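You operate a simulated robot arm through the tools that you are given. There is no shell and no other tool.

Carry out the task below with a simulated two-armed robot. There is one attempt and no reset: what you move stays moved.

JOB
Top up the water tub from the water jug, then warm it till the strip shows 30C.
Fine: pour about 150 ml, up to the blue line; jug back; dial to LOW, switch on; switch off once it shows 30C. Set down upright: water jug.
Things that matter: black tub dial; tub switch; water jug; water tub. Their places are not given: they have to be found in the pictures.

The check looks at the end state, three seconds after you hand in, the way a careful person would. Anything else that was tipped, shoved, dropped, spilled or broken makes it a failure.

ROBOT AND FRAMES
Two 7-joint arms with two-finger parallel grippers on one trunk that stands fixed in place. Base frame: the origin is at the foot of the trunk, x ahead of it, y to its left, z up. Lengths are in m, angles in rad, forces in N, time in s.
The left shoulder is at [0.064, 0.182, 1.137], the right one opposite. With the tool pointing down near the work surface each hand reaches from about 0.26 to 0.74 m from the base axis, measured 20 degrees to its own side. Payload 3.91 kg a hand.
The TCP of each hand is the grasp point between the finger pads, 0.03 m short of the fingertips. In the tool frame z runs along the fingers and y along their closing line. Largest opening 0.11 m; finger width 0.02, thickness 0.01; the body of the gripper, 0.048 by 0.112 m, starts 0.055 m behind the TCP.
Orientation is told as [roll, pitch, yaw] about the base's x, y, z axes, in that order, counted from this pose: with the fingers straight down and closing along the base's y, the tool's x points along the base's -x, its y along +y and its z along -z.

CONTROLS
- The arms move only by the tool move_arm. It takes "left_steps", "right_steps" or both (then of equal length, played together; a hand with none holds still); each is a list of rows, each an object (a shift or turn left out is 0, a gripper value left out holds the last) with "offset": the shift along the tool's x, y, z in m, a list of three; "rot": the turn, a rotation vector about the tool's x, y, z in rad, a list of three; "gripper": the finger opening in m, from 0 to 0.11. In form: [{"offset": [dx, dy, dz], "rot": [ax, ay, az], "gripper": gripper}, ...]. A call has 1 to 20 rows; each row shifts and turns the commanded pose from where the row before left it, along the tool's axes as they then stand. Rows are played at 5 a second. More than 0.05 m and 0.15 rad between two rows, or a gripper value outside its range, and nothing of the call is played. Where a pose cannot be reached the arm comes as near as it can. A force on the tool above 40 N (or 10 N above the force at the start of the call, whichever is more), or a blocked arm, ends the call early, and 0.2 s more pass. The fingers move at their own pace (about 0.072 m/s each) and stop on an object; they squeeze with about 30 N. The grip force told is the motor's: it shows also when the fingers shut on nothing. Time passes only in rows, and 0.2 s behind the last, so rows that do not move let the fingers close. It gives the time, the measured TCP pose, the force on the tool (base axes), the opening and the grip force at its end, in the units of the frame above (readings bear some noise), with the torque about the TCP (base axes, N m) and any sound that the robot's microphone picked up.
- Cameras (640 x 400 px; columns grow to the right, rows downward): "scene" is now at [0.1847, -0.0614, 1.3426]; the picture's right is [-0.55, -0.84, 0.00], its down [-0.37, 0.24, -0.90] and it looks along [0.75, -0.49, -0.44] (base axes); focal length 214 px, centre (320, 200). "left" rides on the left gripper at [0.072, -0.017, -0.103] in its tool frame; the picture's right is [0.23, 0.97, 0.00], its down [-0.76, 0.18, -0.62] and it looks along [-0.61, 0.14, 0.78] (tool axes); focal length 222 px, centre (320, 200). "right" rides on the right gripper at [0.072, 0.017, -0.103] in its tool frame; the picture's right is [-0.23, 0.97, 0.00], its down [-0.76, -0.18, -0.62] and it looks along [-0.61, -0.14, 0.78] (tool axes); focal length 222 px, centre (320, 200).
- grab_frame(camera): a new picture of that camera. The clock stands still meanwhile.
- lift_body(by): moves the trunk up (or, below 0, down) by that many m; the arms and the scene camera ride with it, the base frame stays. It gives what a move gives, with no picture.
- pan_tilt(pan, tilt): turns the head with the scene camera to pan (to the left, within 1.396 rad either way) and tilt (down, from -0.506 to 1.204), counted from straight ahead of the robot (the tilt from the chest, where the trunk bows). It gives what a move gives.
- point_at(camera, pixels): for up to 12 pixels [column, row] of the newest picture of that camera ("zoom" is the newest enlarged one), the place [x, y, z] in the base frame of the surface seen there, good to about 0.002 m, but the place of the scene camera against the robot may be out by one fixed shift of up to 0.018 m in any direction. The clock stands still meanwhile.
- enlarge(camera, box): a new picture of the part [left, top, right, bottom] of that camera's present view, enlarged. The clock stands still meanwhile.
- close_job(): hands the job in; it is judged then, once.

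Unless the task says otherwise, let go and move clear before handing in.

The tools are called by a JSON object that holds its "method" and its "body". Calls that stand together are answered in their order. move_arm: Moves the arms, as the interface text tells. Its arguments: {"type":"object","properties":{"left_steps":{"type":"array","items":{"type":"object","properties":{"offset":{"type":"array","items":{"type":"number"}},"rot":{"type":"array","items":{"type":"number"}},"gripper":{"type":"number"}}}},"right_steps":{"type":"array","items":{"type":"object","properties":{"offset":{"type":"array","items":{"type":"number"}},"rot":{"type":"array","items":{"type":"number"}},"gripper":{"type":"number"}}}}},"required":[]} The other tools are called the same way: lift_body (by) moves the trunk up or down; pan_tilt (pan, tilt) turns the head that bears the scene camera; grab_frame (camera) takes a picture; point_at (camera, pixels) gives the place of the surface under pixels of a picture; enlarge (camera, box) takes an enlarged picture of a part of a camera's view; close_job () hands the job in.

At the start:

```text
time_s: 0.0
left_position: [0.3618, -0.054, 1.2109]
left_tool_rot: [0.0, 0.0, -0.001]
left_contact_force: [-0.4, -0.2, 0.3]
left_moment: [0.03, -0.02, -0.03]
left_finger_gap: 0.1097
left_grip_force: 0.1
right_position: [0.2773, -0.3326, 1.2752]
right_tool_rot: [0.0, 0.0, 0.0]
right_contact_force: [-0.1, -0.3, -0.5]
right_moment: [0.0, 0.01, 0.01]
right_finger_gap: 0.1098
right_grip_force: 0.1
trunk travel left (down, up): [-0.4, 0.114]
head pan, tilt (commanded): [-0.581, 0.459]
```

scene: 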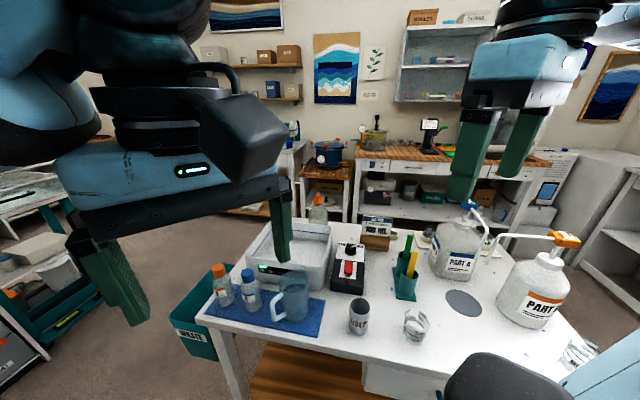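
right: 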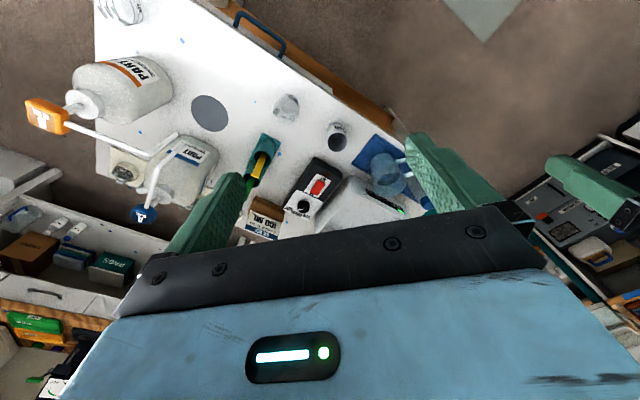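
left: 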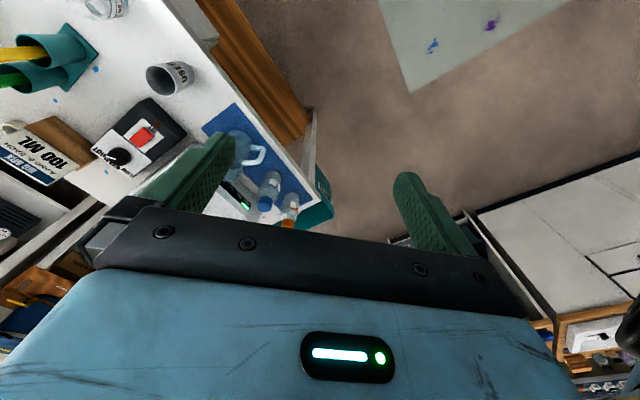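

The scene picture shows a table with a white tub (about pixel 290,255), a black control box with a red switch (348,268), and a blue jug (292,300). I'll enlarge these parts first.

{"method": "enlarge", "body": {"camera": "scene", "box": [200, 200, 440, 350]}}

{"method": "enlarge", "body": {"camera": "left", "box": [0, 0, 340, 230]}}

{"method": "enlarge", "body": {"camera": "right", "box": [220, 80, 460, 250]}}

```text
2.67 times, centred on (320, 275) of scene
```

zoom: 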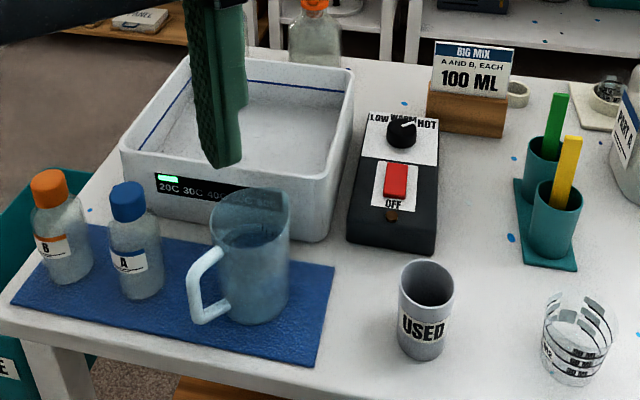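

```text
1.74 times, centred on (170, 115) of left
```

zoom: 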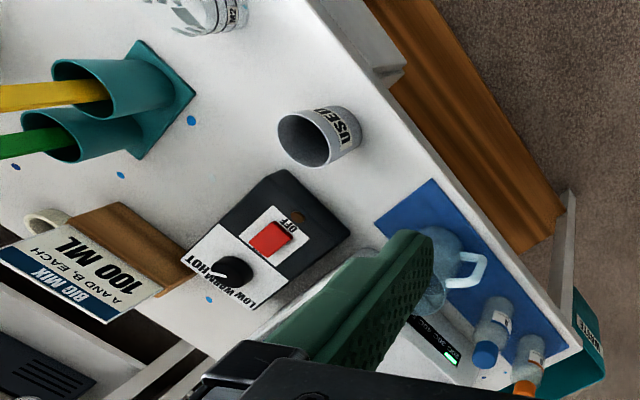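

```text
2.35 times, centred on (340, 165) of right
```

zoom: 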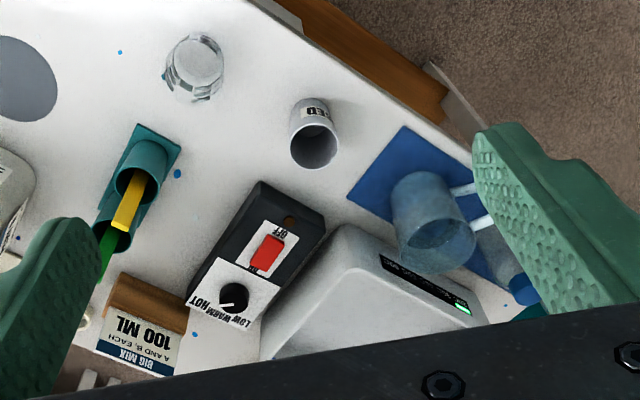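

The scene zoom shows the jug (handle toward the lower left), the tub with its strip reading 20C–40C, the dial and the red switch. I'll measure points in the right zoom and in the scene picture to work out the camera shift.

{"method": "point_at", "body": {"camera": "zoom", "pixels": [[234, 296], [268, 255], [290, 220], [276, 232], [260, 272], [395, 225], [475, 250], [420, 180], [465, 190], [318, 145], [240, 312], [350, 165]]}}

{"method": "point_at", "body": {"camera": "scene", "pixels": [[350, 250], [348, 268], [347, 281], [292, 320], [275, 278], [308, 278], [275, 305], [290, 285], [245, 278], [325, 290], [330, 230], [264, 225]]}}

```text
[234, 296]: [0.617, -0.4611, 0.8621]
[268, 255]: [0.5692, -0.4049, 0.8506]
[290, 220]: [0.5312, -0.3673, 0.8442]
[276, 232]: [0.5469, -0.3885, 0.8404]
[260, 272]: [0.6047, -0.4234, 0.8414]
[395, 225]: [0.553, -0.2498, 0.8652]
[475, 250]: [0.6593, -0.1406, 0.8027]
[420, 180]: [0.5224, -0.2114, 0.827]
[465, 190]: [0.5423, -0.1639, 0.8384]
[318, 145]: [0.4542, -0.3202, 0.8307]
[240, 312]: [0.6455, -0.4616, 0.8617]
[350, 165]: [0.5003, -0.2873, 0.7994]
```

```text
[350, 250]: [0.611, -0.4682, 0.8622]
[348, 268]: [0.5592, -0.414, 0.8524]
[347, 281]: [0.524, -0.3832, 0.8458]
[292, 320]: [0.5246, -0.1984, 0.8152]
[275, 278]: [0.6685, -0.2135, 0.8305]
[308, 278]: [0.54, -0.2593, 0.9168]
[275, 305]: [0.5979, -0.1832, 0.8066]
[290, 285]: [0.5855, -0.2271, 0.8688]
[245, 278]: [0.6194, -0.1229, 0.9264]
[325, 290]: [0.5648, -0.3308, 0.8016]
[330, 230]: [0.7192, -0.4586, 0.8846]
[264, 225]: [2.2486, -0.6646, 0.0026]
```

The table top is at about z=0.80 and the jug stands near (0.56,-0.22). The left arm blocks the scene view, so I'll move it out to the left.

{"method": "move_arm", "body": {"left_steps": [{"offset": [0, 0.05, 0]}, {"offset": [0, 0.05, 0]}, {"offset": [0, 0.05, 0]}, {"offset": [0, 0.05, 0]}, {"offset": [0, 0.05, 0]}, {"offset": [0, 0.05, 0]}, {"offset": [0, 0.05, 0]}]}}

{"method": "pan_tilt", "body": {"pan": -0.5, "tilt": 0.75}}

{"method": "grab_frame", "body": {"camera": "scene"}}

{"method": "enlarge", "body": {"camera": "scene", "box": [200, 120, 440, 270]}}

```text
time_s: 1.6
left_position: [0.3592, 0.2967, 1.2145]
left_tool_rot: [0.0, -0.001, -0.002]
left_contact_force: [-0.2, -0.4, -0.5]
left_moment: [-0.01, -0.01, 0.0]
left_finger_gap: 0.11
left_grip_force: 0.0
right_position: [0.2761, -0.3311, 1.2754]
right_tool_rot: [0.001, -0.002, 0.0]
right_contact_force: [-0.1, -0.2, -0.9]
right_moment: [0.02, -0.05, -0.01]
right_finger_gap: 0.11
right_grip_force: 0.1
trunk travel left (down, up): [-0.4, 0.114]
head pan, tilt (commanded): [-0.581, 0.459]
```

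```text
time_s: 2.4
left_position: [0.3604, 0.2947, 1.213]
left_tool_rot: [0.0, 0.001, 0.001]
left_contact_force: [-0.3, 0.4, -0.2]
left_moment: [0.0, 0.02, -0.02]
left_finger_gap: 0.1101
left_grip_force: 0.0
right_position: [0.2782, -0.3311, 1.2754]
right_tool_rot: [0.001, 0.001, 0.0]
right_contact_force: [0.1, 0.1, -0.1]
right_moment: [-0.01, 0.0, -0.03]
right_finger_gap: 0.11
right_grip_force: 0.1
trunk travel left (down, up): [-0.4, 0.114]
head pan, tilt (commanded): [-0.499, 0.75]
```

```text
taken
```

scene: 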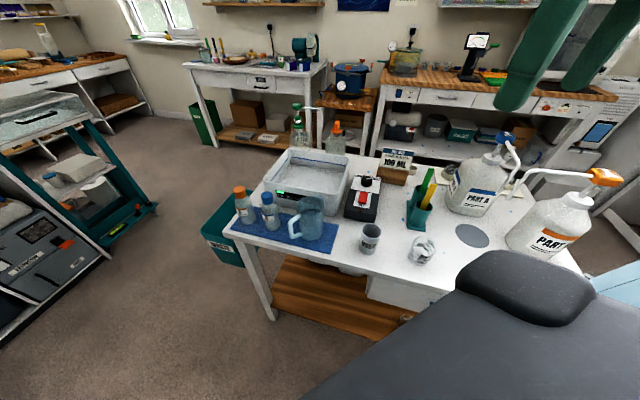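

```text
2.67 times, centred on (320, 195) of scene
```

zoom: 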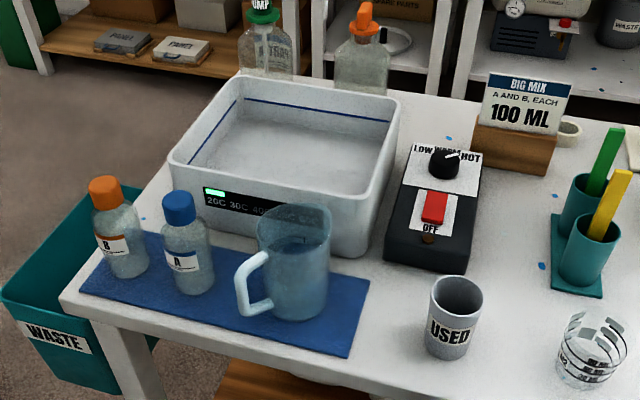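

The view is clear now, with the tub, its blue line inside and the jug's water all visible. I'll zoom in on the tub, the jug and the control box.

{"method": "enlarge", "body": {"camera": "scene", "box": [280, 190, 344, 246]}}

{"method": "enlarge", "body": {"camera": "scene", "box": [335, 165, 391, 225]}}

{"method": "enlarge", "body": {"camera": "scene", "box": [255, 140, 355, 220]}}

```text
7.14 times, centred on (312, 218) of scene
```

zoom: 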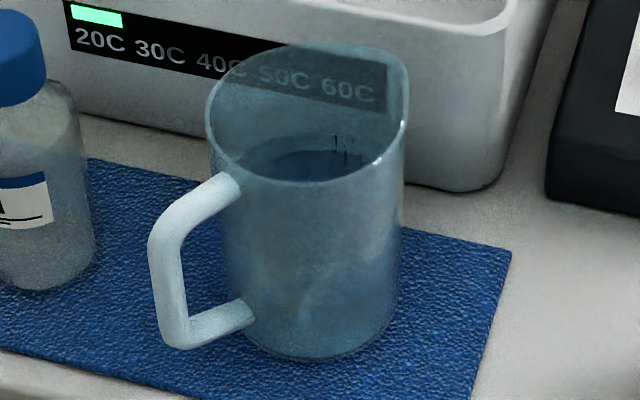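

```text
6.67 times, centred on (363, 195) of scene
```

zoom: 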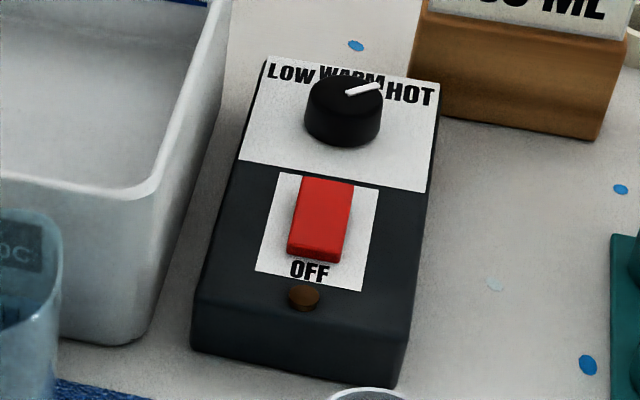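

```text
5.00 times, centred on (305, 180) of scene
```

zoom: 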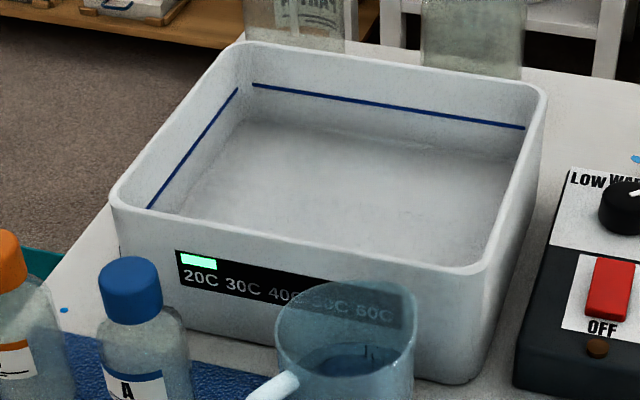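

The dial mark points at HOT, the indicator lamp is dark and the strip is lit at 20C. I'll measure the tub's rim and line points from this zoom.

{"method": "point_at", "body": {"camera": "zoom", "pixels": [[245, 45], [540, 92], [116, 198], [480, 272], [330, 245], [258, 86], [523, 127], [150, 206], [350, 180], [462, 376], [200, 263], [330, 160]]}}

{"method": "enlarge", "body": {"camera": "scene", "box": [280, 190, 344, 246]}}

{"method": "point_at", "body": {"camera": "zoom", "pixels": [[215, 150], [400, 130], [300, 182], [300, 47], [240, 190], [180, 225], [185, 330], [250, 315], [320, 350], [300, 160], [390, 60], [160, 280]]}}

{"method": "enlarge", "body": {"camera": "scene", "box": [335, 165, 391, 225]}}

{"method": "point_at", "body": {"camera": "zoom", "pixels": [[345, 105], [350, 95], [375, 88], [325, 190], [318, 240], [330, 225], [303, 297], [350, 165], [262, 70], [432, 85], [200, 300], [400, 320]]}}

```text
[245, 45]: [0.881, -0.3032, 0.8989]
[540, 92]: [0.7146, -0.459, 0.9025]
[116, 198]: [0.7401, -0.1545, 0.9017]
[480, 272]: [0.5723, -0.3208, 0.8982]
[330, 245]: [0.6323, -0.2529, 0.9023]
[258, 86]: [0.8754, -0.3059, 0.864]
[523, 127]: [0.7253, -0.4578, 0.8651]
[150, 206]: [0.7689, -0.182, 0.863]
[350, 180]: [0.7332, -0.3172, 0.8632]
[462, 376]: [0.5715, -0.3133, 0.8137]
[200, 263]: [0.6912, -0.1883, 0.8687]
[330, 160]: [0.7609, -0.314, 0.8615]
```

```text
7.14 times, centred on (312, 218) of scene
```

zoom: 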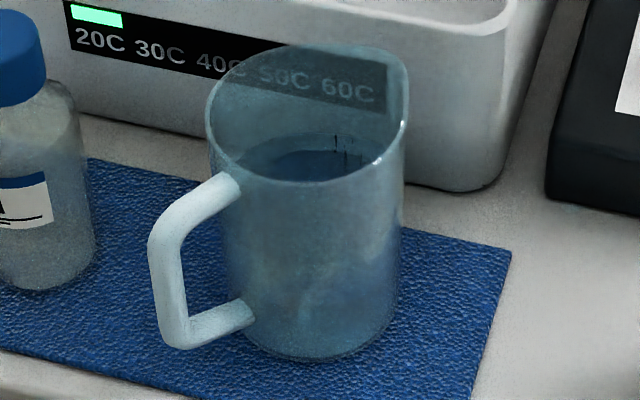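

```text
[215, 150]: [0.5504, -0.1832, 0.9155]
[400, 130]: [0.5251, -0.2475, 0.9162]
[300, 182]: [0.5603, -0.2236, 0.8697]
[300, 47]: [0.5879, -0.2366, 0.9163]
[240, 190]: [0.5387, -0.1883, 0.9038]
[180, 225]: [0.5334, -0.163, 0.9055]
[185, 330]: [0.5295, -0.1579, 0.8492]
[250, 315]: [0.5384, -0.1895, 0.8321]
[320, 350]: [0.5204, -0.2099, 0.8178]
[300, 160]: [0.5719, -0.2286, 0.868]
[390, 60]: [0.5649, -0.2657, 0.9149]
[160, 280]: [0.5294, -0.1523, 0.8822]
```

```text
6.67 times, centred on (363, 195) of scene
```

zoom: 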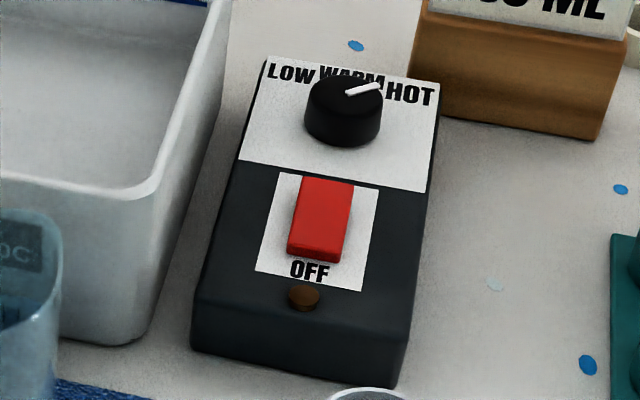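

```text
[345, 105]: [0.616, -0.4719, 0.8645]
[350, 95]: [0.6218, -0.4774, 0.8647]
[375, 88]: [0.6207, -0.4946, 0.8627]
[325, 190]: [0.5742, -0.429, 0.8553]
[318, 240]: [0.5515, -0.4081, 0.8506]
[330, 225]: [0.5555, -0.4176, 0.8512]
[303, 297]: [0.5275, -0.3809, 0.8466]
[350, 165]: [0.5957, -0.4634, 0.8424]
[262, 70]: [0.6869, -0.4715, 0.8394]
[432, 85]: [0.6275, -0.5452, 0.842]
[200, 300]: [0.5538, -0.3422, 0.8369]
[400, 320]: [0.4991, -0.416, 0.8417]
```

The water in the tub stands at about z=0.862 and the line at about 0.864. The jug's spout points along roughly (0.28,-0.96), opposite the handle at zoom pixel (165,260). I plan a top-down grasp across the spout line with the right hand, so I'll yaw it by about -74° and bring it over the jug for a close look.

{"method": "move_arm", "body": {"right_steps": [{"rot": [0, 0, 0.1435]}, {"rot": [0, 0, 0.1435]}, {"rot": [0, 0, 0.1435]}, {"rot": [0, 0, 0.1435]}, {"rot": [0, 0, 0.1435]}, {"rot": [0, 0, 0.1435]}, {"rot": [0, 0, 0.1435]}, {"rot": [0, 0, 0.1435]}, {"rot": [0, 0, 0.1435]}]}}

{"method": "grab_frame", "body": {"camera": "right"}}

{"method": "grab_frame", "body": {"camera": "scene"}}

```text
time_s: 4.4
left_position: [0.3608, 0.2949, 1.2129]
left_tool_rot: [0.001, 0.0, 0.0]
left_contact_force: [-0.5, 0.5, -0.1]
left_moment: [0.01, 0.02, 0.03]
left_finger_gap: 0.1099
left_grip_force: 0.0
right_position: [0.2768, -0.3306, 1.2755]
right_tool_rot: [-0.001, -0.001, -1.294]
right_contact_force: [0.1, 0.4, -0.7]
right_moment: [-0.02, -0.02, 0.01]
right_finger_gap: 0.1101
right_grip_force: 0.0
trunk travel left (down, up): [-0.4, 0.114]
head pan, tilt (commanded): [-0.499, 0.75]
```

```text
taken
```

right: 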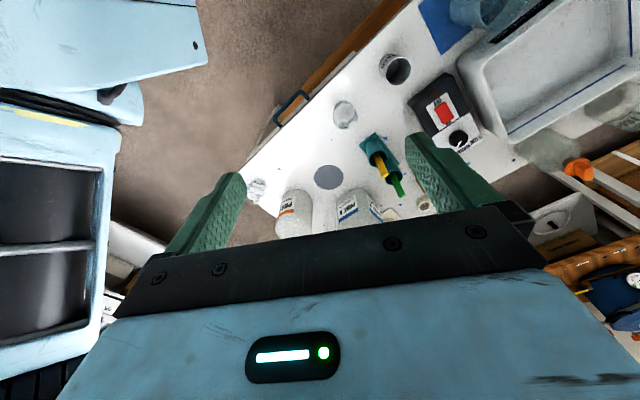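

```text
taken
```

scene: 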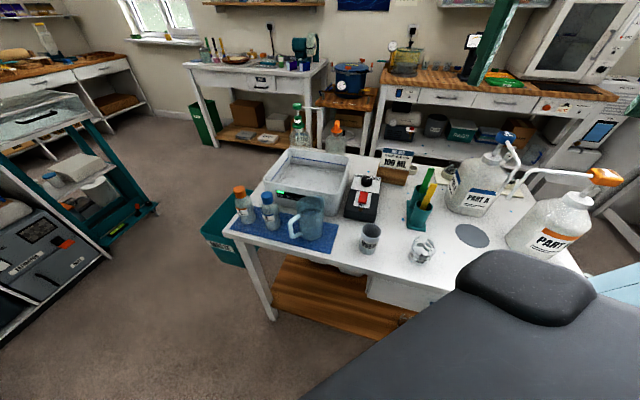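

The yaw worked without trouble. Next I'll measure the tall obstacles (pump bottles at (500,150) and (600,178), bottles A/B, the rear bottles), then move the hand over the jug.

{"method": "point_at", "body": {"camera": "scene", "pixels": [[508, 140], [500, 160], [475, 200], [600, 178], [560, 205], [540, 240], [268, 196], [239, 190], [297, 106], [338, 126], [395, 155], [432, 172]]}}

{"method": "move_arm", "body": {"right_steps": [{"offset": [0.005, 0.0375, 0.018]}, {"offset": [0.005, 0.0375, 0.018]}, {"offset": [0.005, 0.0375, 0.018]}, {"offset": [0.005, 0.0375, 0.018]}, {"offset": [0.005, 0.0375, 0.018]}, {"offset": [0.005, 0.0375, 0.018]}, {"offset": [0.005, 0.0375, 0.018]}, {"offset": [0.005, 0.0375, 0.018]}]}}

{"method": "grab_frame", "body": {"camera": "right"}}

{"method": "grab_frame", "body": {"camera": "scene"}}

```text
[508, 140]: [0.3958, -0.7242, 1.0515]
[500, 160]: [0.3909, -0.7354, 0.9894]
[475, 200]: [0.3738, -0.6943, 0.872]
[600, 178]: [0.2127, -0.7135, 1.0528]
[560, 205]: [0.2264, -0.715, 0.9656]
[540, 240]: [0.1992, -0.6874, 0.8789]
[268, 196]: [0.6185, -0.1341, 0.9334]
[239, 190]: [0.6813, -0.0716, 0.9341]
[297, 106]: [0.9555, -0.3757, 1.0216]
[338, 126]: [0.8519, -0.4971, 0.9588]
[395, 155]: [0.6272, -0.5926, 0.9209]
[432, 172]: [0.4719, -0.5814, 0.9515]
```

```text
time_s: 6.2
left_position: [0.363, 0.295, 1.2124]
left_tool_rot: [0.001, 0.001, -0.001]
left_contact_force: [0.9, -0.4, 0.1]
left_moment: [-0.01, 0.02, 0.04]
left_finger_gap: 0.11
left_grip_force: 0.1
right_position: [0.5574, -0.2107, 1.1287]
right_tool_rot: [-0.002, 0.0, -1.295]
right_contact_force: [0.2, -0.5, -0.4]
right_moment: [0.04, 0.01, 0.03]
right_finger_gap: 0.1101
right_grip_force: 0.1
trunk travel left (down, up): [-0.4, 0.114]
head pan, tilt (commanded): [-0.499, 0.75]
```

```text
taken
```

right: 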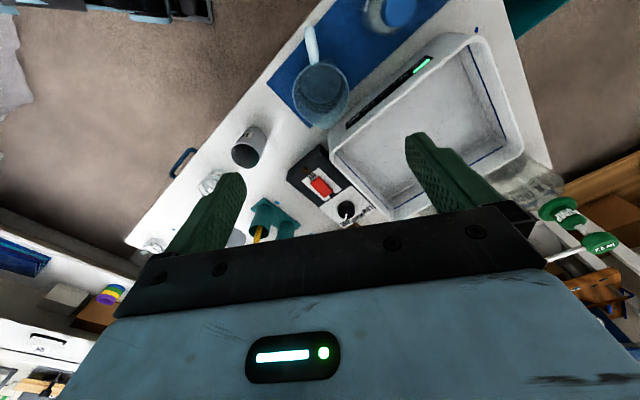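

```text
taken
```

scene: 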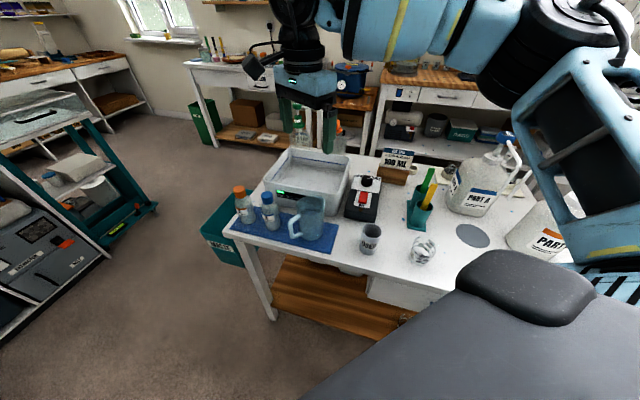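

The hand is now over the jug. I'll zoom the wrist camera onto the jug and the control box for accurate positions.

{"method": "enlarge", "body": {"camera": "right", "box": [270, 10, 370, 140]}}

{"method": "point_at", "body": {"camera": "right", "pixels": [[311, 30], [313, 55], [294, 95], [347, 95], [320, 128], [322, 65], [322, 100], [345, 210], [320, 187], [310, 172], [300, 172], [350, 211]]}}

{"method": "enlarge", "body": {"camera": "right", "box": [280, 140, 380, 230]}}

```text
3.08 times, centred on (320, 75) of right
```

zoom: 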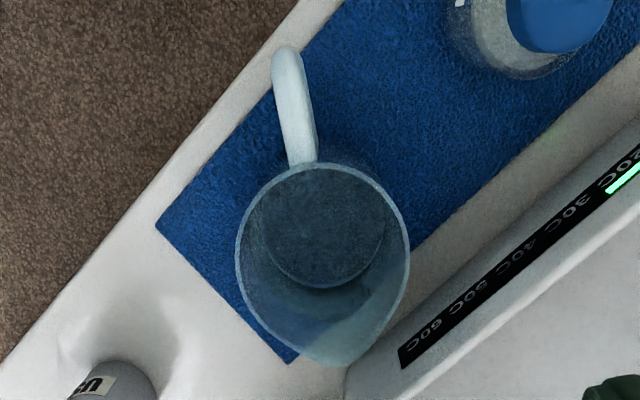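

```text
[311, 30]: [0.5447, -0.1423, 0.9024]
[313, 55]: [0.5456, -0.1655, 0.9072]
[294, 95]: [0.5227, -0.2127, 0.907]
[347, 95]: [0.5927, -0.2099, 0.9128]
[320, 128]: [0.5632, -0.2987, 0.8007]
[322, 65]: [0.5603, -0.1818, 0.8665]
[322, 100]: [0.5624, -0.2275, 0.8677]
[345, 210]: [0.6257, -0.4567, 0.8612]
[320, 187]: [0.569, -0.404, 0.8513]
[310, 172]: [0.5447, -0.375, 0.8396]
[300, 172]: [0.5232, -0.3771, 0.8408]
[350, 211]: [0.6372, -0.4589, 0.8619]
```

```text
4.44 times, centred on (330, 185) of right
```

zoom: 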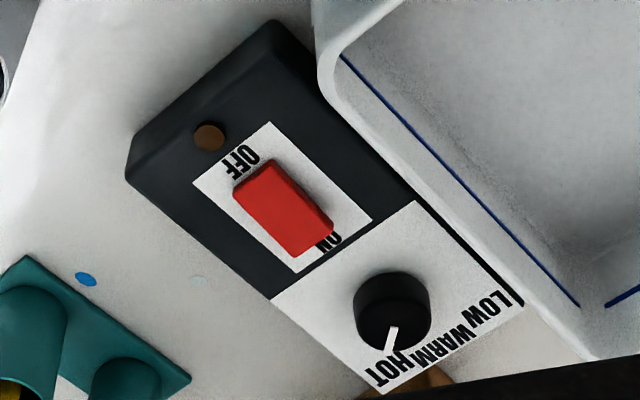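

The wrist view gives the dial (mark on HOT), the rocker with OFF and ON ends, and the whole jug rim. I'll measure the rim circle.

{"method": "point_at", "body": {"camera": "zoom", "pixels": [[209, 137], [255, 183], [292, 245], [325, 222], [280, 215], [392, 300], [405, 332], [386, 350], [360, 345], [320, 290], [130, 175], [272, 22]]}}

{"method": "enlarge", "body": {"camera": "right", "box": [270, 10, 370, 140]}}

{"method": "point_at", "body": {"camera": "zoom", "pixels": [[238, 245], [239, 270], [408, 245], [405, 280], [322, 164], [270, 185], [375, 185], [330, 363], [290, 340], [365, 345], [285, 55], [305, 150]]}}

```text
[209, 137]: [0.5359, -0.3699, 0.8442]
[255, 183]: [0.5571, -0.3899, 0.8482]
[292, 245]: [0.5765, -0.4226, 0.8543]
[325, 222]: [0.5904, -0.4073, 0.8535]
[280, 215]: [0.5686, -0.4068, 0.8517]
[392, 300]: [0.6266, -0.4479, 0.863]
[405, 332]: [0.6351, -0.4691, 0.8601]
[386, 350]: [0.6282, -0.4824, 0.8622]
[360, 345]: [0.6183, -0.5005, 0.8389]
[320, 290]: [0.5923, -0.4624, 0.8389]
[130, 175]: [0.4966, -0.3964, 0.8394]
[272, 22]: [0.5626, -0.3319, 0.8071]
```

```text
3.08 times, centred on (320, 75) of right
```

zoom: 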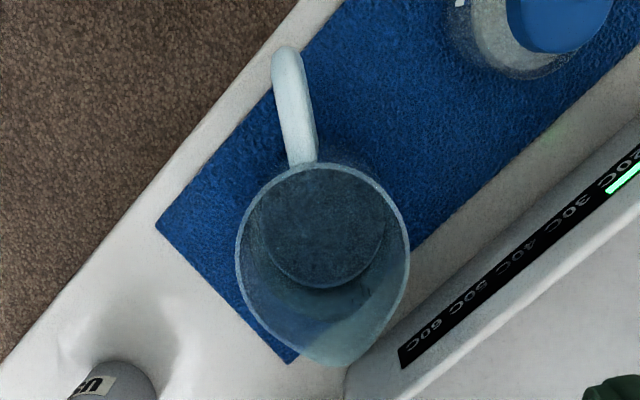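

```text
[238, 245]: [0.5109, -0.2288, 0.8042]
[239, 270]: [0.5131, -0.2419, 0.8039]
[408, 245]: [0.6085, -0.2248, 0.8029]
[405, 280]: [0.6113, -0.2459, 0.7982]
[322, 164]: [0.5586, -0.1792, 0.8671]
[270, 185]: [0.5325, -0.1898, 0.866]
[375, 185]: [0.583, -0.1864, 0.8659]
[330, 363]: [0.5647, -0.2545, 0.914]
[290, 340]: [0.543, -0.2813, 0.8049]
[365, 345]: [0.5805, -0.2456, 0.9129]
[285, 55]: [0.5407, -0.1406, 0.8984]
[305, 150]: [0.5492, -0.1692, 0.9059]
```

The jug's centre lies within about 1 mm of the tool axis sideways and about 4 mm toward the handle (zoom rim columns 238–408, centre row about 250). Its diameter is about 73 mm. I'll shift 4 mm and descend part way, then check the arm's clearance.

{"method": "move_arm", "body": {"right_steps": [{"offset": [0.004, 0, 0.02]}, {"offset": [0, 0, 0.03]}, {"offset": [0, 0, 0.03]}, {"offset": [0, 0, 0.03]}, {"offset": [0, 0, 0.03]}]}}

{"method": "grab_frame", "body": {"camera": "right"}}

{"method": "grab_frame", "body": {"camera": "scene"}}

```text
time_s: 7.4
left_position: [0.3611, 0.2936, 1.2121]
left_tool_rot: [0.0, 0.0, -0.001]
left_contact_force: [-0.5, -0.4, 0.0]
left_moment: [0.01, -0.01, -0.01]
left_finger_gap: 0.11
left_grip_force: 0.1
right_position: [0.5555, -0.2105, 0.9916]
right_tool_rot: [0.001, 0.001, -1.292]
right_contact_force: [0.5, -0.2, -0.2]
right_moment: [-0.02, 0.01, 0.0]
right_finger_gap: 0.1098
right_grip_force: 0.0
trunk travel left (down, up): [-0.4, 0.114]
head pan, tilt (commanded): [-0.499, 0.75]
```

```text
taken
```

right: 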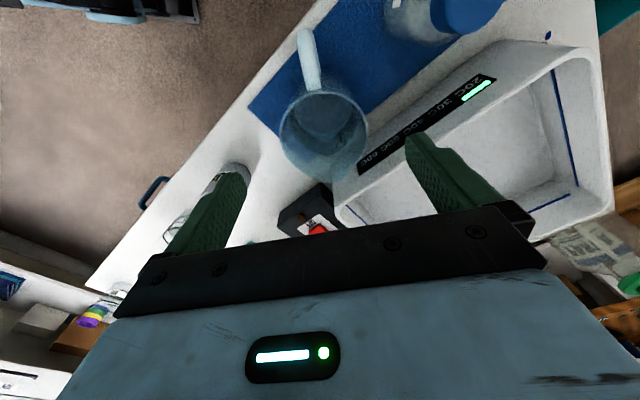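

```text
taken
```

scene: 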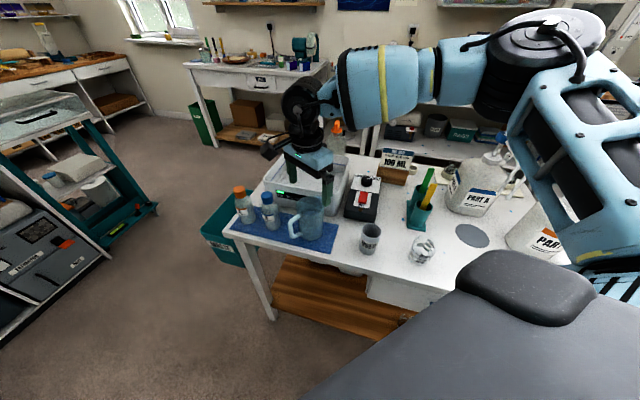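

The hand is right over the jug. The right upper arm appears in front of the PART B bottle in the scene picture, so I'll check its clearance.

{"method": "point_at", "body": {"camera": "scene", "pixels": [[545, 190], [560, 225], [580, 258], [610, 270], [490, 110], [500, 150], [525, 160], [540, 235], [600, 150], [550, 130], [380, 120], [450, 100]]}}

{"method": "enlarge", "body": {"camera": "scene", "box": [440, 80, 640, 300]}}

{"method": "enlarge", "body": {"camera": "right", "box": [240, 20, 400, 190]}}

```text
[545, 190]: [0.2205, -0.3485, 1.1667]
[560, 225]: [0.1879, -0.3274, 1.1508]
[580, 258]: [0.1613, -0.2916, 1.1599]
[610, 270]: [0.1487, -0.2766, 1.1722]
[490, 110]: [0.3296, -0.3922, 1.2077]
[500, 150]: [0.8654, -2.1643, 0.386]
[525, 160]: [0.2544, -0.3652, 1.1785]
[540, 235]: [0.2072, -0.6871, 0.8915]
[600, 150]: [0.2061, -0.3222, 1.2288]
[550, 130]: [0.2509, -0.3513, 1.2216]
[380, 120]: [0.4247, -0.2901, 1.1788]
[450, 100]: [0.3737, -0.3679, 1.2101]
```

```text
1.82 times, centred on (540, 190) of scene
```

zoom: 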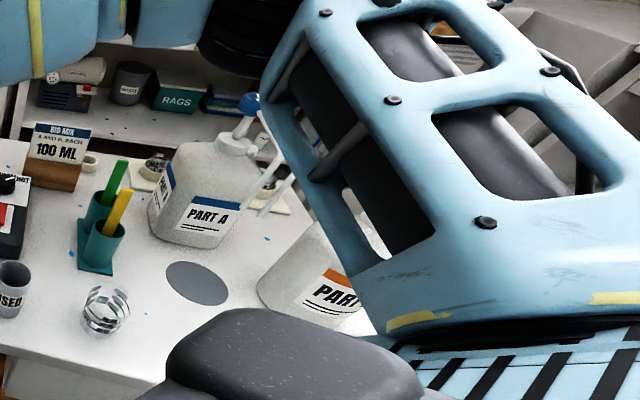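

```text
2.35 times, centred on (320, 105) of right
```

zoom: 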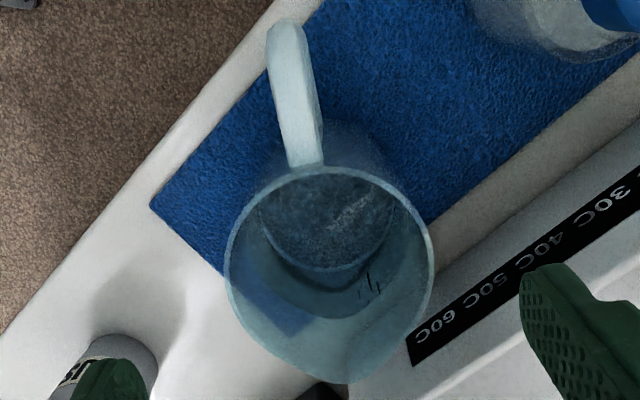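

The upper arm (z≈1.15–1.2, y≈-0.35) is well clear of the bottles. In the zoom the rim's mid column is 329 and the centre row about 257, so the jug is 3 mm off along +tool y and about 5 mm off along +tool x. I'll correct both and go down to grasp height.

{"method": "move_arm", "body": {"right_steps": [{"offset": [0.005, 0.003, 0]}, {"offset": [0, 0, 0.02]}, {"offset": [0, 0, 0.02]}, {"offset": [0, 0, 0.02]}, {"offset": [0, 0, 0.02]}, {"offset": [0, 0, 0.02]}, {"offset": [0, 0, 0.015]}, {}]}}

{"method": "grab_frame", "body": {"camera": "right"}}

{"method": "enlarge", "body": {"camera": "scene", "box": [230, 140, 380, 250]}}

```text
time_s: 9.2
left_position: [0.3605, 0.2945, 1.2137]
left_tool_rot: [0.001, 0.001, 0.0]
left_contact_force: [0.6, -0.4, -0.5]
left_moment: [0.0, -0.01, -0.01]
left_finger_gap: 0.11
left_grip_force: 0.1
right_position: [0.5556, -0.2008, 0.8758]
right_tool_rot: [0.001, 0.001, -1.292]
right_contact_force: [-0.5, 0.7, -0.2]
right_moment: [0.02, -0.03, 0.01]
right_finger_gap: 0.1101
right_grip_force: 0.0
trunk travel left (down, up): [-0.4, 0.114]
head pan, tilt (commanded): [-0.499, 0.75]
```

```text
taken
```

right: 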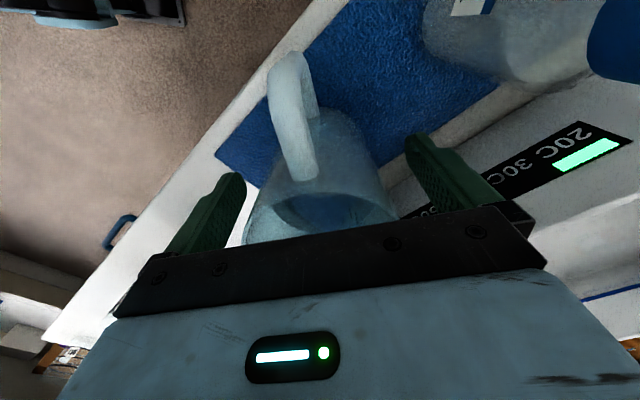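

```text
3.64 times, centred on (305, 195) of scene
```

zoom: 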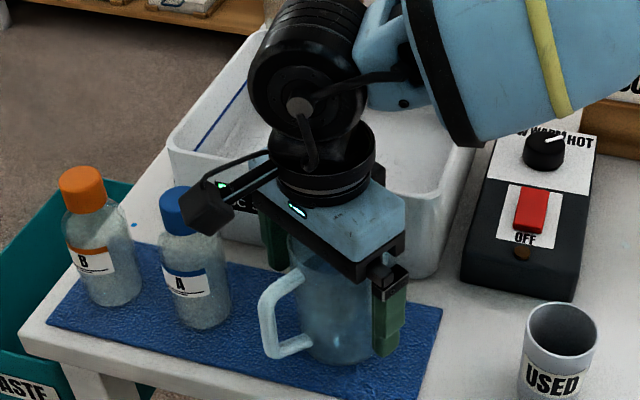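

The fingers straddle the jug evenly and nothing else is touched. I'll close the gripper on the jug.

{"method": "move_arm", "body": {"right_steps": [{"gripper": 0.06}, {"gripper": 0.06}, {"gripper": 0.05}, {}, {}]}}

{"method": "grab_frame", "body": {"camera": "right"}}

{"method": "enlarge", "body": {"camera": "scene", "box": [230, 140, 380, 250]}}

```text
time_s: 10.4
left_position: [0.3603, 0.294, 1.2133]
left_tool_rot: [0.001, 0.001, 0.001]
left_contact_force: [-0.1, -0.6, 0.0]
left_moment: [0.0, -0.01, -0.03]
left_finger_gap: 0.1099
left_grip_force: 0.1
right_position: [0.5566, -0.2017, 0.8758]
right_tool_rot: [0.0, 0.0, -1.292]
right_contact_force: [-0.8, 0.6, -0.6]
right_moment: [0.01, -0.05, 0.0]
right_finger_gap: 0.0754
right_grip_force: 30.1
trunk travel left (down, up): [-0.4, 0.114]
head pan, tilt (commanded): [-0.499, 0.75]
```

```text
taken
```

right: 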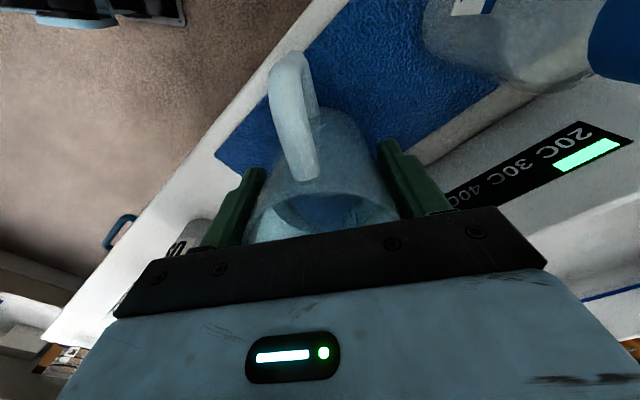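

```text
3.64 times, centred on (305, 195) of scene
```

zoom: 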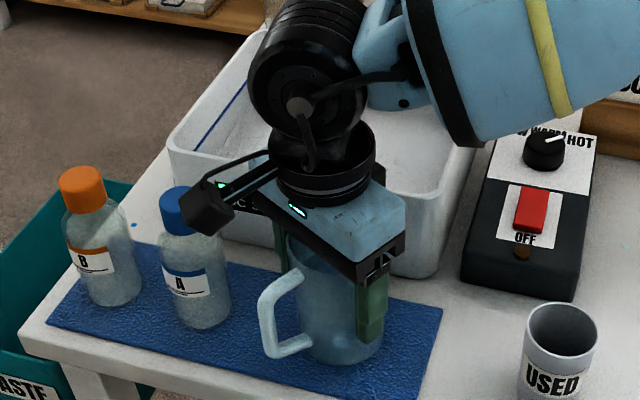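

The grip holds at a 0.0754 m gap with 30 N. I'll lift straight up slowly and read the weight.

{"method": "move_arm", "body": {"right_steps": [{"offset": [0, 0, -0.01]}, {"offset": [0, 0, -0.015]}, {"offset": [0, 0, -0.02]}, {"offset": [0, 0, -0.02]}, {"offset": [0, 0, -0.02]}, {"offset": [0, 0, -0.02]}, {"offset": [0, 0, -0.02]}, {"offset": [0, 0, -0.015]}, {"offset": [0, 0, -0.01]}, {}, {}]}}

{"method": "move_arm", "body": {"right_steps": [{}]}}

{"method": "move_arm", "body": {"right_steps": [{}]}}

{"method": "grab_frame", "body": {"camera": "right"}}

{"method": "grab_frame", "body": {"camera": "scene"}}

```text
time_s: 12.8
left_position: [0.3622, 0.2948, 1.2133]
left_tool_rot: [0.0, 0.0, -0.002]
left_contact_force: [-0.3, -0.1, 0.3]
left_moment: [0.02, 0.01, -0.04]
left_finger_gap: 0.11
left_grip_force: 0.1
right_position: [0.5547, -0.2012, 1.0261]
right_tool_rot: [0.0, 0.001, -1.291]
right_contact_force: [0.4, 0.2, -3.7]
right_moment: [-0.01, 0.0, 0.02]
right_finger_gap: 0.0748
right_grip_force: 29.8
trunk travel left (down, up): [-0.4, 0.114]
head pan, tilt (commanded): [-0.499, 0.75]
```

```text
time_s: 13.2
left_position: [0.3611, 0.2953, 1.2137]
left_tool_rot: [-0.001, 0.0, 0.001]
left_contact_force: [-0.5, 0.3, -1.3]
left_moment: [-0.04, -0.04, -0.01]
left_finger_gap: 0.1102
left_grip_force: 0.0
right_position: [0.555, -0.2033, 1.0262]
right_tool_rot: [0.0, -0.001, -1.292]
right_contact_force: [0.2, 1.0, -2.6]
right_moment: [-0.01, 0.06, 0.02]
right_finger_gap: 0.0752
right_grip_force: 30.4
trunk travel left (down, up): [-0.4, 0.114]
head pan, tilt (commanded): [-0.499, 0.75]
```

```text
time_s: 13.6
left_position: [0.3616, 0.294, 1.214]
left_tool_rot: [0.001, -0.001, 0.0]
left_contact_force: [-0.8, -0.2, -0.7]
left_moment: [-0.02, 0.02, 0.05]
left_finger_gap: 0.1102
left_grip_force: 0.0
right_position: [0.5538, -0.2008, 1.0262]
right_tool_rot: [-0.001, -0.003, -1.291]
right_contact_force: [-0.3, -0.4, -4.2]
right_moment: [0.04, 0.06, -0.03]
right_finger_gap: 0.0751
right_grip_force: 29.6
trunk travel left (down, up): [-0.4, 0.114]
head pan, tilt (commanded): [-0.499, 0.75]
```

```text
taken
```

right: 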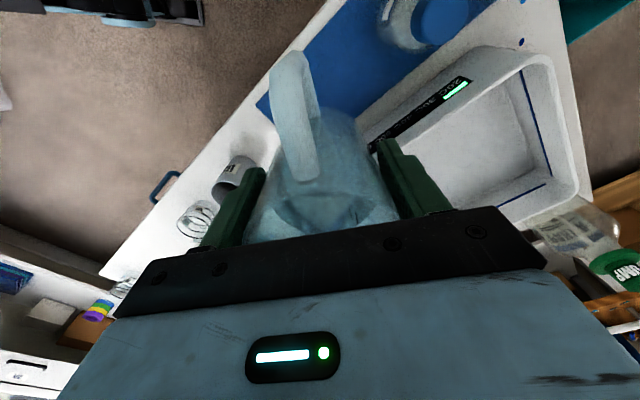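

```text
taken
```

scene: 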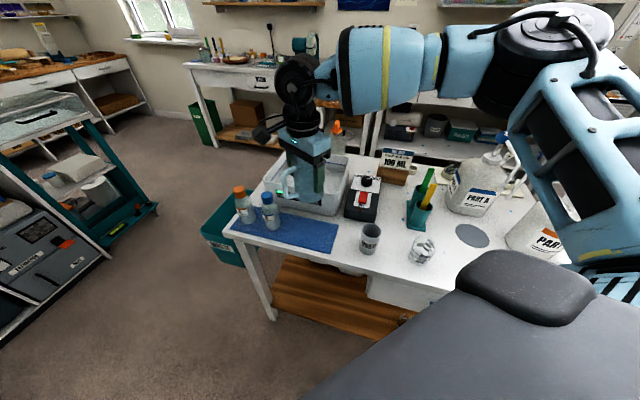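

The jug weighs about 3.5 N and sits steady in the grip. Next I'll carry it over the tub's front part, keeping it upright at z≈1.026, so the spout lip ends up over the inner front area.

{"method": "move_arm", "body": {"right_steps": [{"offset": [-0.006, 0.01, 0]}, {"offset": [-0.01, 0.018, 0]}, {"offset": [-0.01, 0.018, 0]}, {"offset": [-0.01, 0.018, 0]}, {"offset": [-0.01, 0.018, 0]}, {"offset": [-0.008, 0.012, 0]}, {"offset": [-0.003, 0.004, 0]}, {}]}}

{"method": "grab_frame", "body": {"camera": "right"}}

{"method": "grab_frame", "body": {"camera": "scene"}}

{"method": "enlarge", "body": {"camera": "scene", "box": [230, 100, 400, 240]}}

```text
time_s: 15.4
left_position: [0.3619, 0.2962, 1.2136]
left_tool_rot: [-0.001, 0.0, -0.001]
left_contact_force: [0.0, -0.1, -0.1]
left_moment: [-0.01, 0.04, -0.04]
left_finger_gap: 0.1099
left_grip_force: 0.1
right_position: [0.6067, -0.2333, 1.0258]
right_tool_rot: [-0.001, -0.001, -1.291]
right_contact_force: [-0.2, 0.0, -3.1]
right_moment: [0.03, -0.02, 0.01]
right_finger_gap: 0.075
right_grip_force: 30.2
right hand out of reach, approached as far as the arm can: row 3, 4, 5, 6, 7
trunk travel left (down, up): [-0.4, 0.114]
head pan, tilt (commanded): [-0.499, 0.75]
```

```text
taken
```

right: 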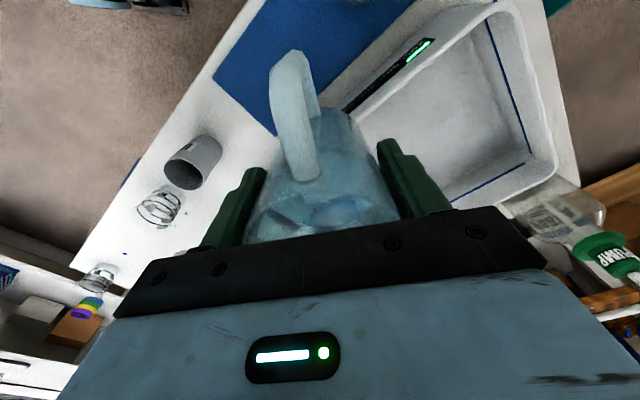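

```text
taken
```

scene: 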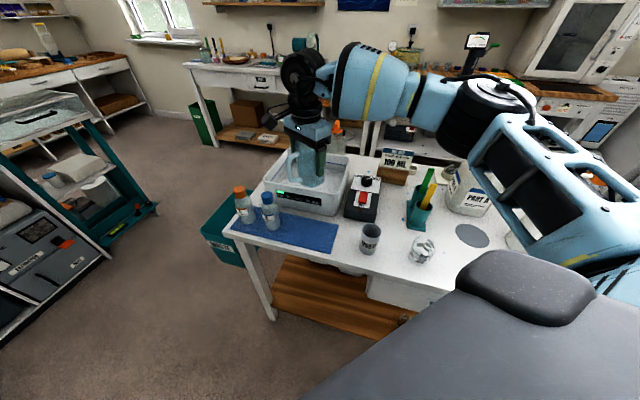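

```text
2.86 times, centred on (315, 170) of scene
```

zoom: 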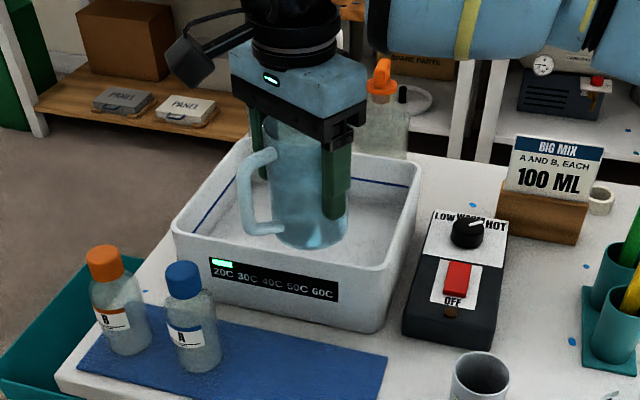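

The hand stopped at its reach limit at (0.607,-0.233), and tilting toward -y from there would push the wrist even farther out. Instead I'll turn the hand so the jug pours along the tub's length toward the robot's right (yaw ≈ -135°), which keeps the wrist close. First I'll back off a little, with a small step to see where the commanded pose stands.

{"method": "move_arm", "body": {"right_steps": [{"offset": [0, -0.01, 0]}, {}]}}

```text
time_s: 16.0
left_position: [0.3614, 0.2957, 1.2127]
left_tool_rot: [0.0, 0.0, 0.002]
left_contact_force: [-0.4, -0.3, -0.5]
left_moment: [0.0, 0.04, 0.02]
left_finger_gap: 0.1101
left_grip_force: 0.0
right_position: [0.5975, -0.2374, 1.0251]
right_tool_rot: [0.0, -0.001, -1.29]
right_contact_force: [-0.1, 0.2, -3.3]
right_moment: [0.03, 0.0, 0.01]
right_finger_gap: 0.075
right_grip_force: 30.2
trunk travel left (down, up): [-0.4, 0.114]
head pan, tilt (commanded): [-0.499, 0.75]
```

The commanded pose follows the real one, so it was clamped rather than left out of reach. I'll back off a little more and turn the upright jug by 61° about the vertical.

{"method": "move_arm", "body": {"right_steps": [{"offset": [0, -0.02, 0]}, {"offset": [0, -0.02, 0]}, {"rot": [0, 0, 0.0965]}, {"rot": [0, 0, 0.0965]}, {"rot": [0, 0, 0.0965]}, {"rot": [0, 0, 0.0965]}, {"rot": [0, 0, 0.0965]}, {"rot": [0, 0, 0.0965]}, {"rot": [0, 0, 0.0965]}, {"rot": [0, 0, 0.0965]}, {"rot": [0, 0, 0.0965]}, {"rot": [0, 0, 0.0965]}, {"rot": [0, 0, 0.0965]}, {}]}}

{"method": "grab_frame", "body": {"camera": "scene"}}

{"method": "grab_frame", "body": {"camera": "right"}}

```text
time_s: 19.0
left_position: [0.3622, 0.2954, 1.213]
left_tool_rot: [0.0, 0.0, 0.001]
left_contact_force: [-0.7, -0.4, -0.3]
left_moment: [-0.01, 0.0, -0.01]
left_finger_gap: 0.11
left_grip_force: 0.0
right_position: [0.5593, -0.2465, 1.0256]
right_tool_rot: [-0.001, 0.001, -2.354]
right_contact_force: [0.3, -0.1, -3.3]
right_moment: [0.0, 0.01, 0.03]
right_finger_gap: 0.0752
right_grip_force: 29.9
trunk travel left (down, up): [-0.4, 0.114]
head pan, tilt (commanded): [-0.499, 0.75]
```

```text
taken
```

scene: 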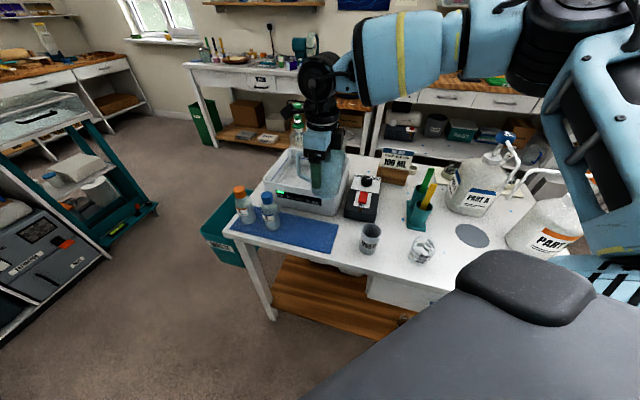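

```text
taken
```

right: 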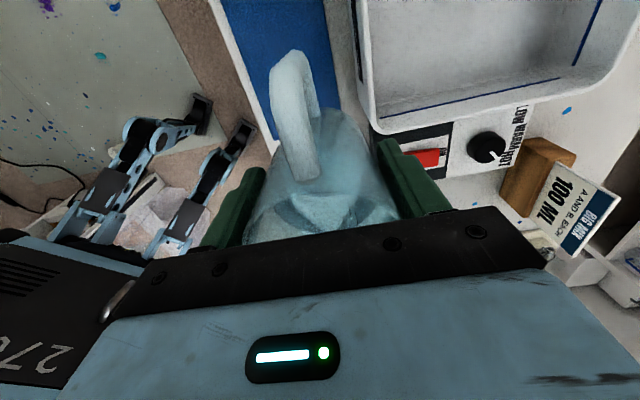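

The yaw reached -135° as commanded. Next I'll tilt only about 0.45 rad (spilling starts near 0.9 rad) while drifting sideways, then check reach before going farther over the tub.

{"method": "move_arm", "body": {"right_steps": [{"offset": [0.01, 0.005, 0], "rot": [0, 0.05, 0]}, {"offset": [0.005, 0.005, 0], "rot": [0, 0.05, 0]}, {"offset": [0, 0.005, 0], "rot": [0, 0.05, 0]}, {"offset": [0, 0.005, 0], "rot": [0, 0.05, 0]}, {"offset": [0, 0.005, 0], "rot": [0, 0.05, 0]}, {"offset": [0, 0.005, 0], "rot": [0, 0.05, 0]}, {"offset": [0, 0.005, 0], "rot": [0, 0.05, 0]}, {"offset": [0, 0.005, 0], "rot": [0, 0.05, 0]}, {"offset": [0, 0.005, 0], "rot": [0, 0.05, 0]}, {}]}}

{"method": "grab_frame", "body": {"camera": "scene"}}

{"method": "grab_frame", "body": {"camera": "right"}}

```text
time_s: 21.2
left_position: [0.3617, 0.295, 1.2131]
left_tool_rot: [0.0, 0.0, 0.0]
left_contact_force: [0.8, -0.4, 1.1]
left_moment: [0.03, 0.0, 0.0]
left_finger_gap: 0.11
left_grip_force: 0.0
right_position: [0.6021, -0.2689, 1.0266]
right_tool_rot: [-0.001, 0.45, -2.355]
right_contact_force: [0.2, 1.5, -2.2]
right_moment: [-0.03, 0.01, 0.02]
right_finger_gap: 0.0752
right_grip_force: 30.5
trunk travel left (down, up): [-0.4, 0.114]
head pan, tilt (commanded): [-0.499, 0.75]
```

```text
taken
```

scene: 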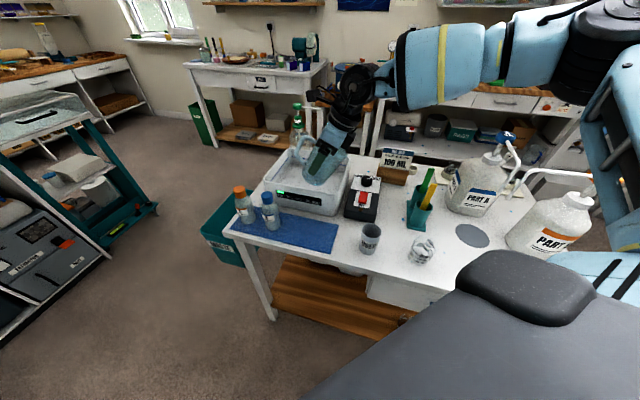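

```text
taken
```

right: 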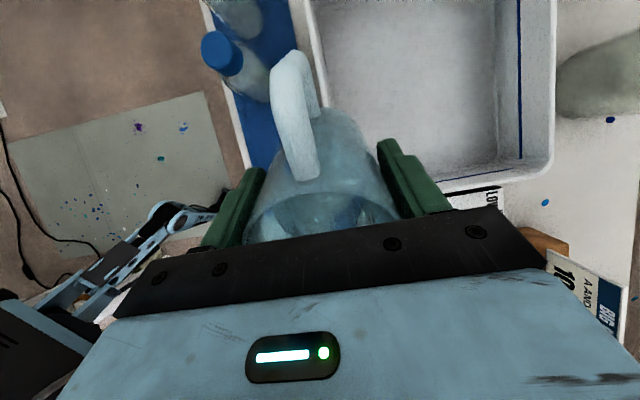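

The tilt of 0.45 rad was reached, and the wrist view shows the tub along the right side, parallel to the jug. I'll move over the tub in small steps at this tilt.

{"method": "move_arm", "body": {"right_steps": [{"offset": [0.008, 0.008, 0.004]}, {"offset": [0.014, 0.012, 0.007]}, {"offset": [0.016, 0.014, 0.0077]}, {"offset": [0.016, 0.014, 0.0077]}, {"offset": [0.016, 0.014, 0.0077]}, {"offset": [0.01, 0.009, 0.0048]}, {"offset": [0.0037, 0.003, 0.0018]}, {}]}}

{"method": "grab_frame", "body": {"camera": "scene"}}

{"method": "grab_frame", "body": {"camera": "right"}}

{"method": "enlarge", "body": {"camera": "scene", "box": [250, 100, 400, 220]}}

```text
time_s: 23.0
left_position: [0.3627, 0.2944, 1.2132]
left_tool_rot: [0.003, -0.001, 0.0]
left_contact_force: [-0.4, 0.1, 0.2]
left_moment: [0.01, 0.01, 0.0]
left_finger_gap: 0.1101
left_grip_force: 0.2
right_position: [0.7066, -0.2566, 1.0238]
right_tool_rot: [0.002, 0.449, -2.355]
right_contact_force: [-0.1, 0.0, -1.9]
right_moment: [0.0, 0.03, -0.01]
right_finger_gap: 0.0755
right_grip_force: 30.7
right hand out of reach, approached as far as the arm can: row 6, 7
trunk travel left (down, up): [-0.4, 0.114]
head pan, tilt (commanded): [-0.499, 0.75]
```

```text
taken
```

scene: 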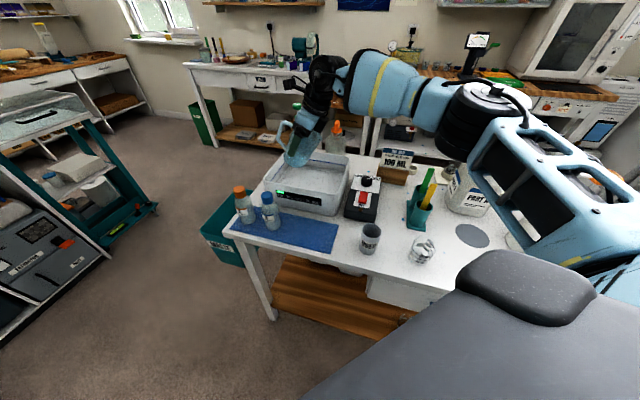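

```text
taken
```

right: 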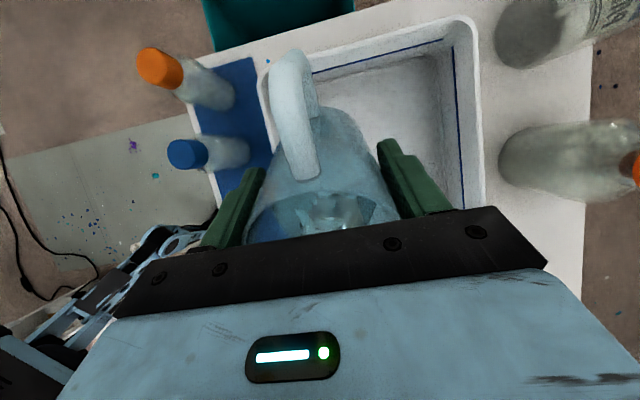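

```text
3.33 times, centred on (325, 160) of scene
```

zoom: 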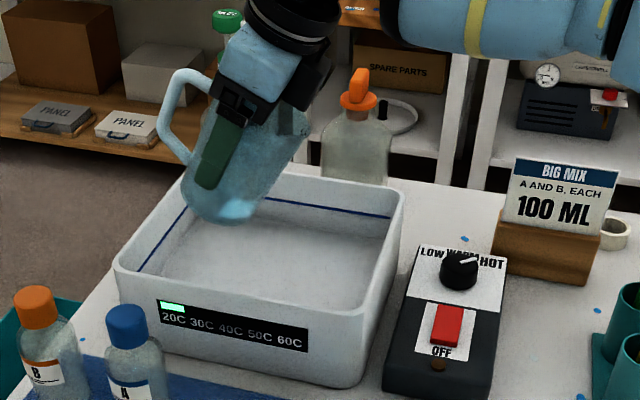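

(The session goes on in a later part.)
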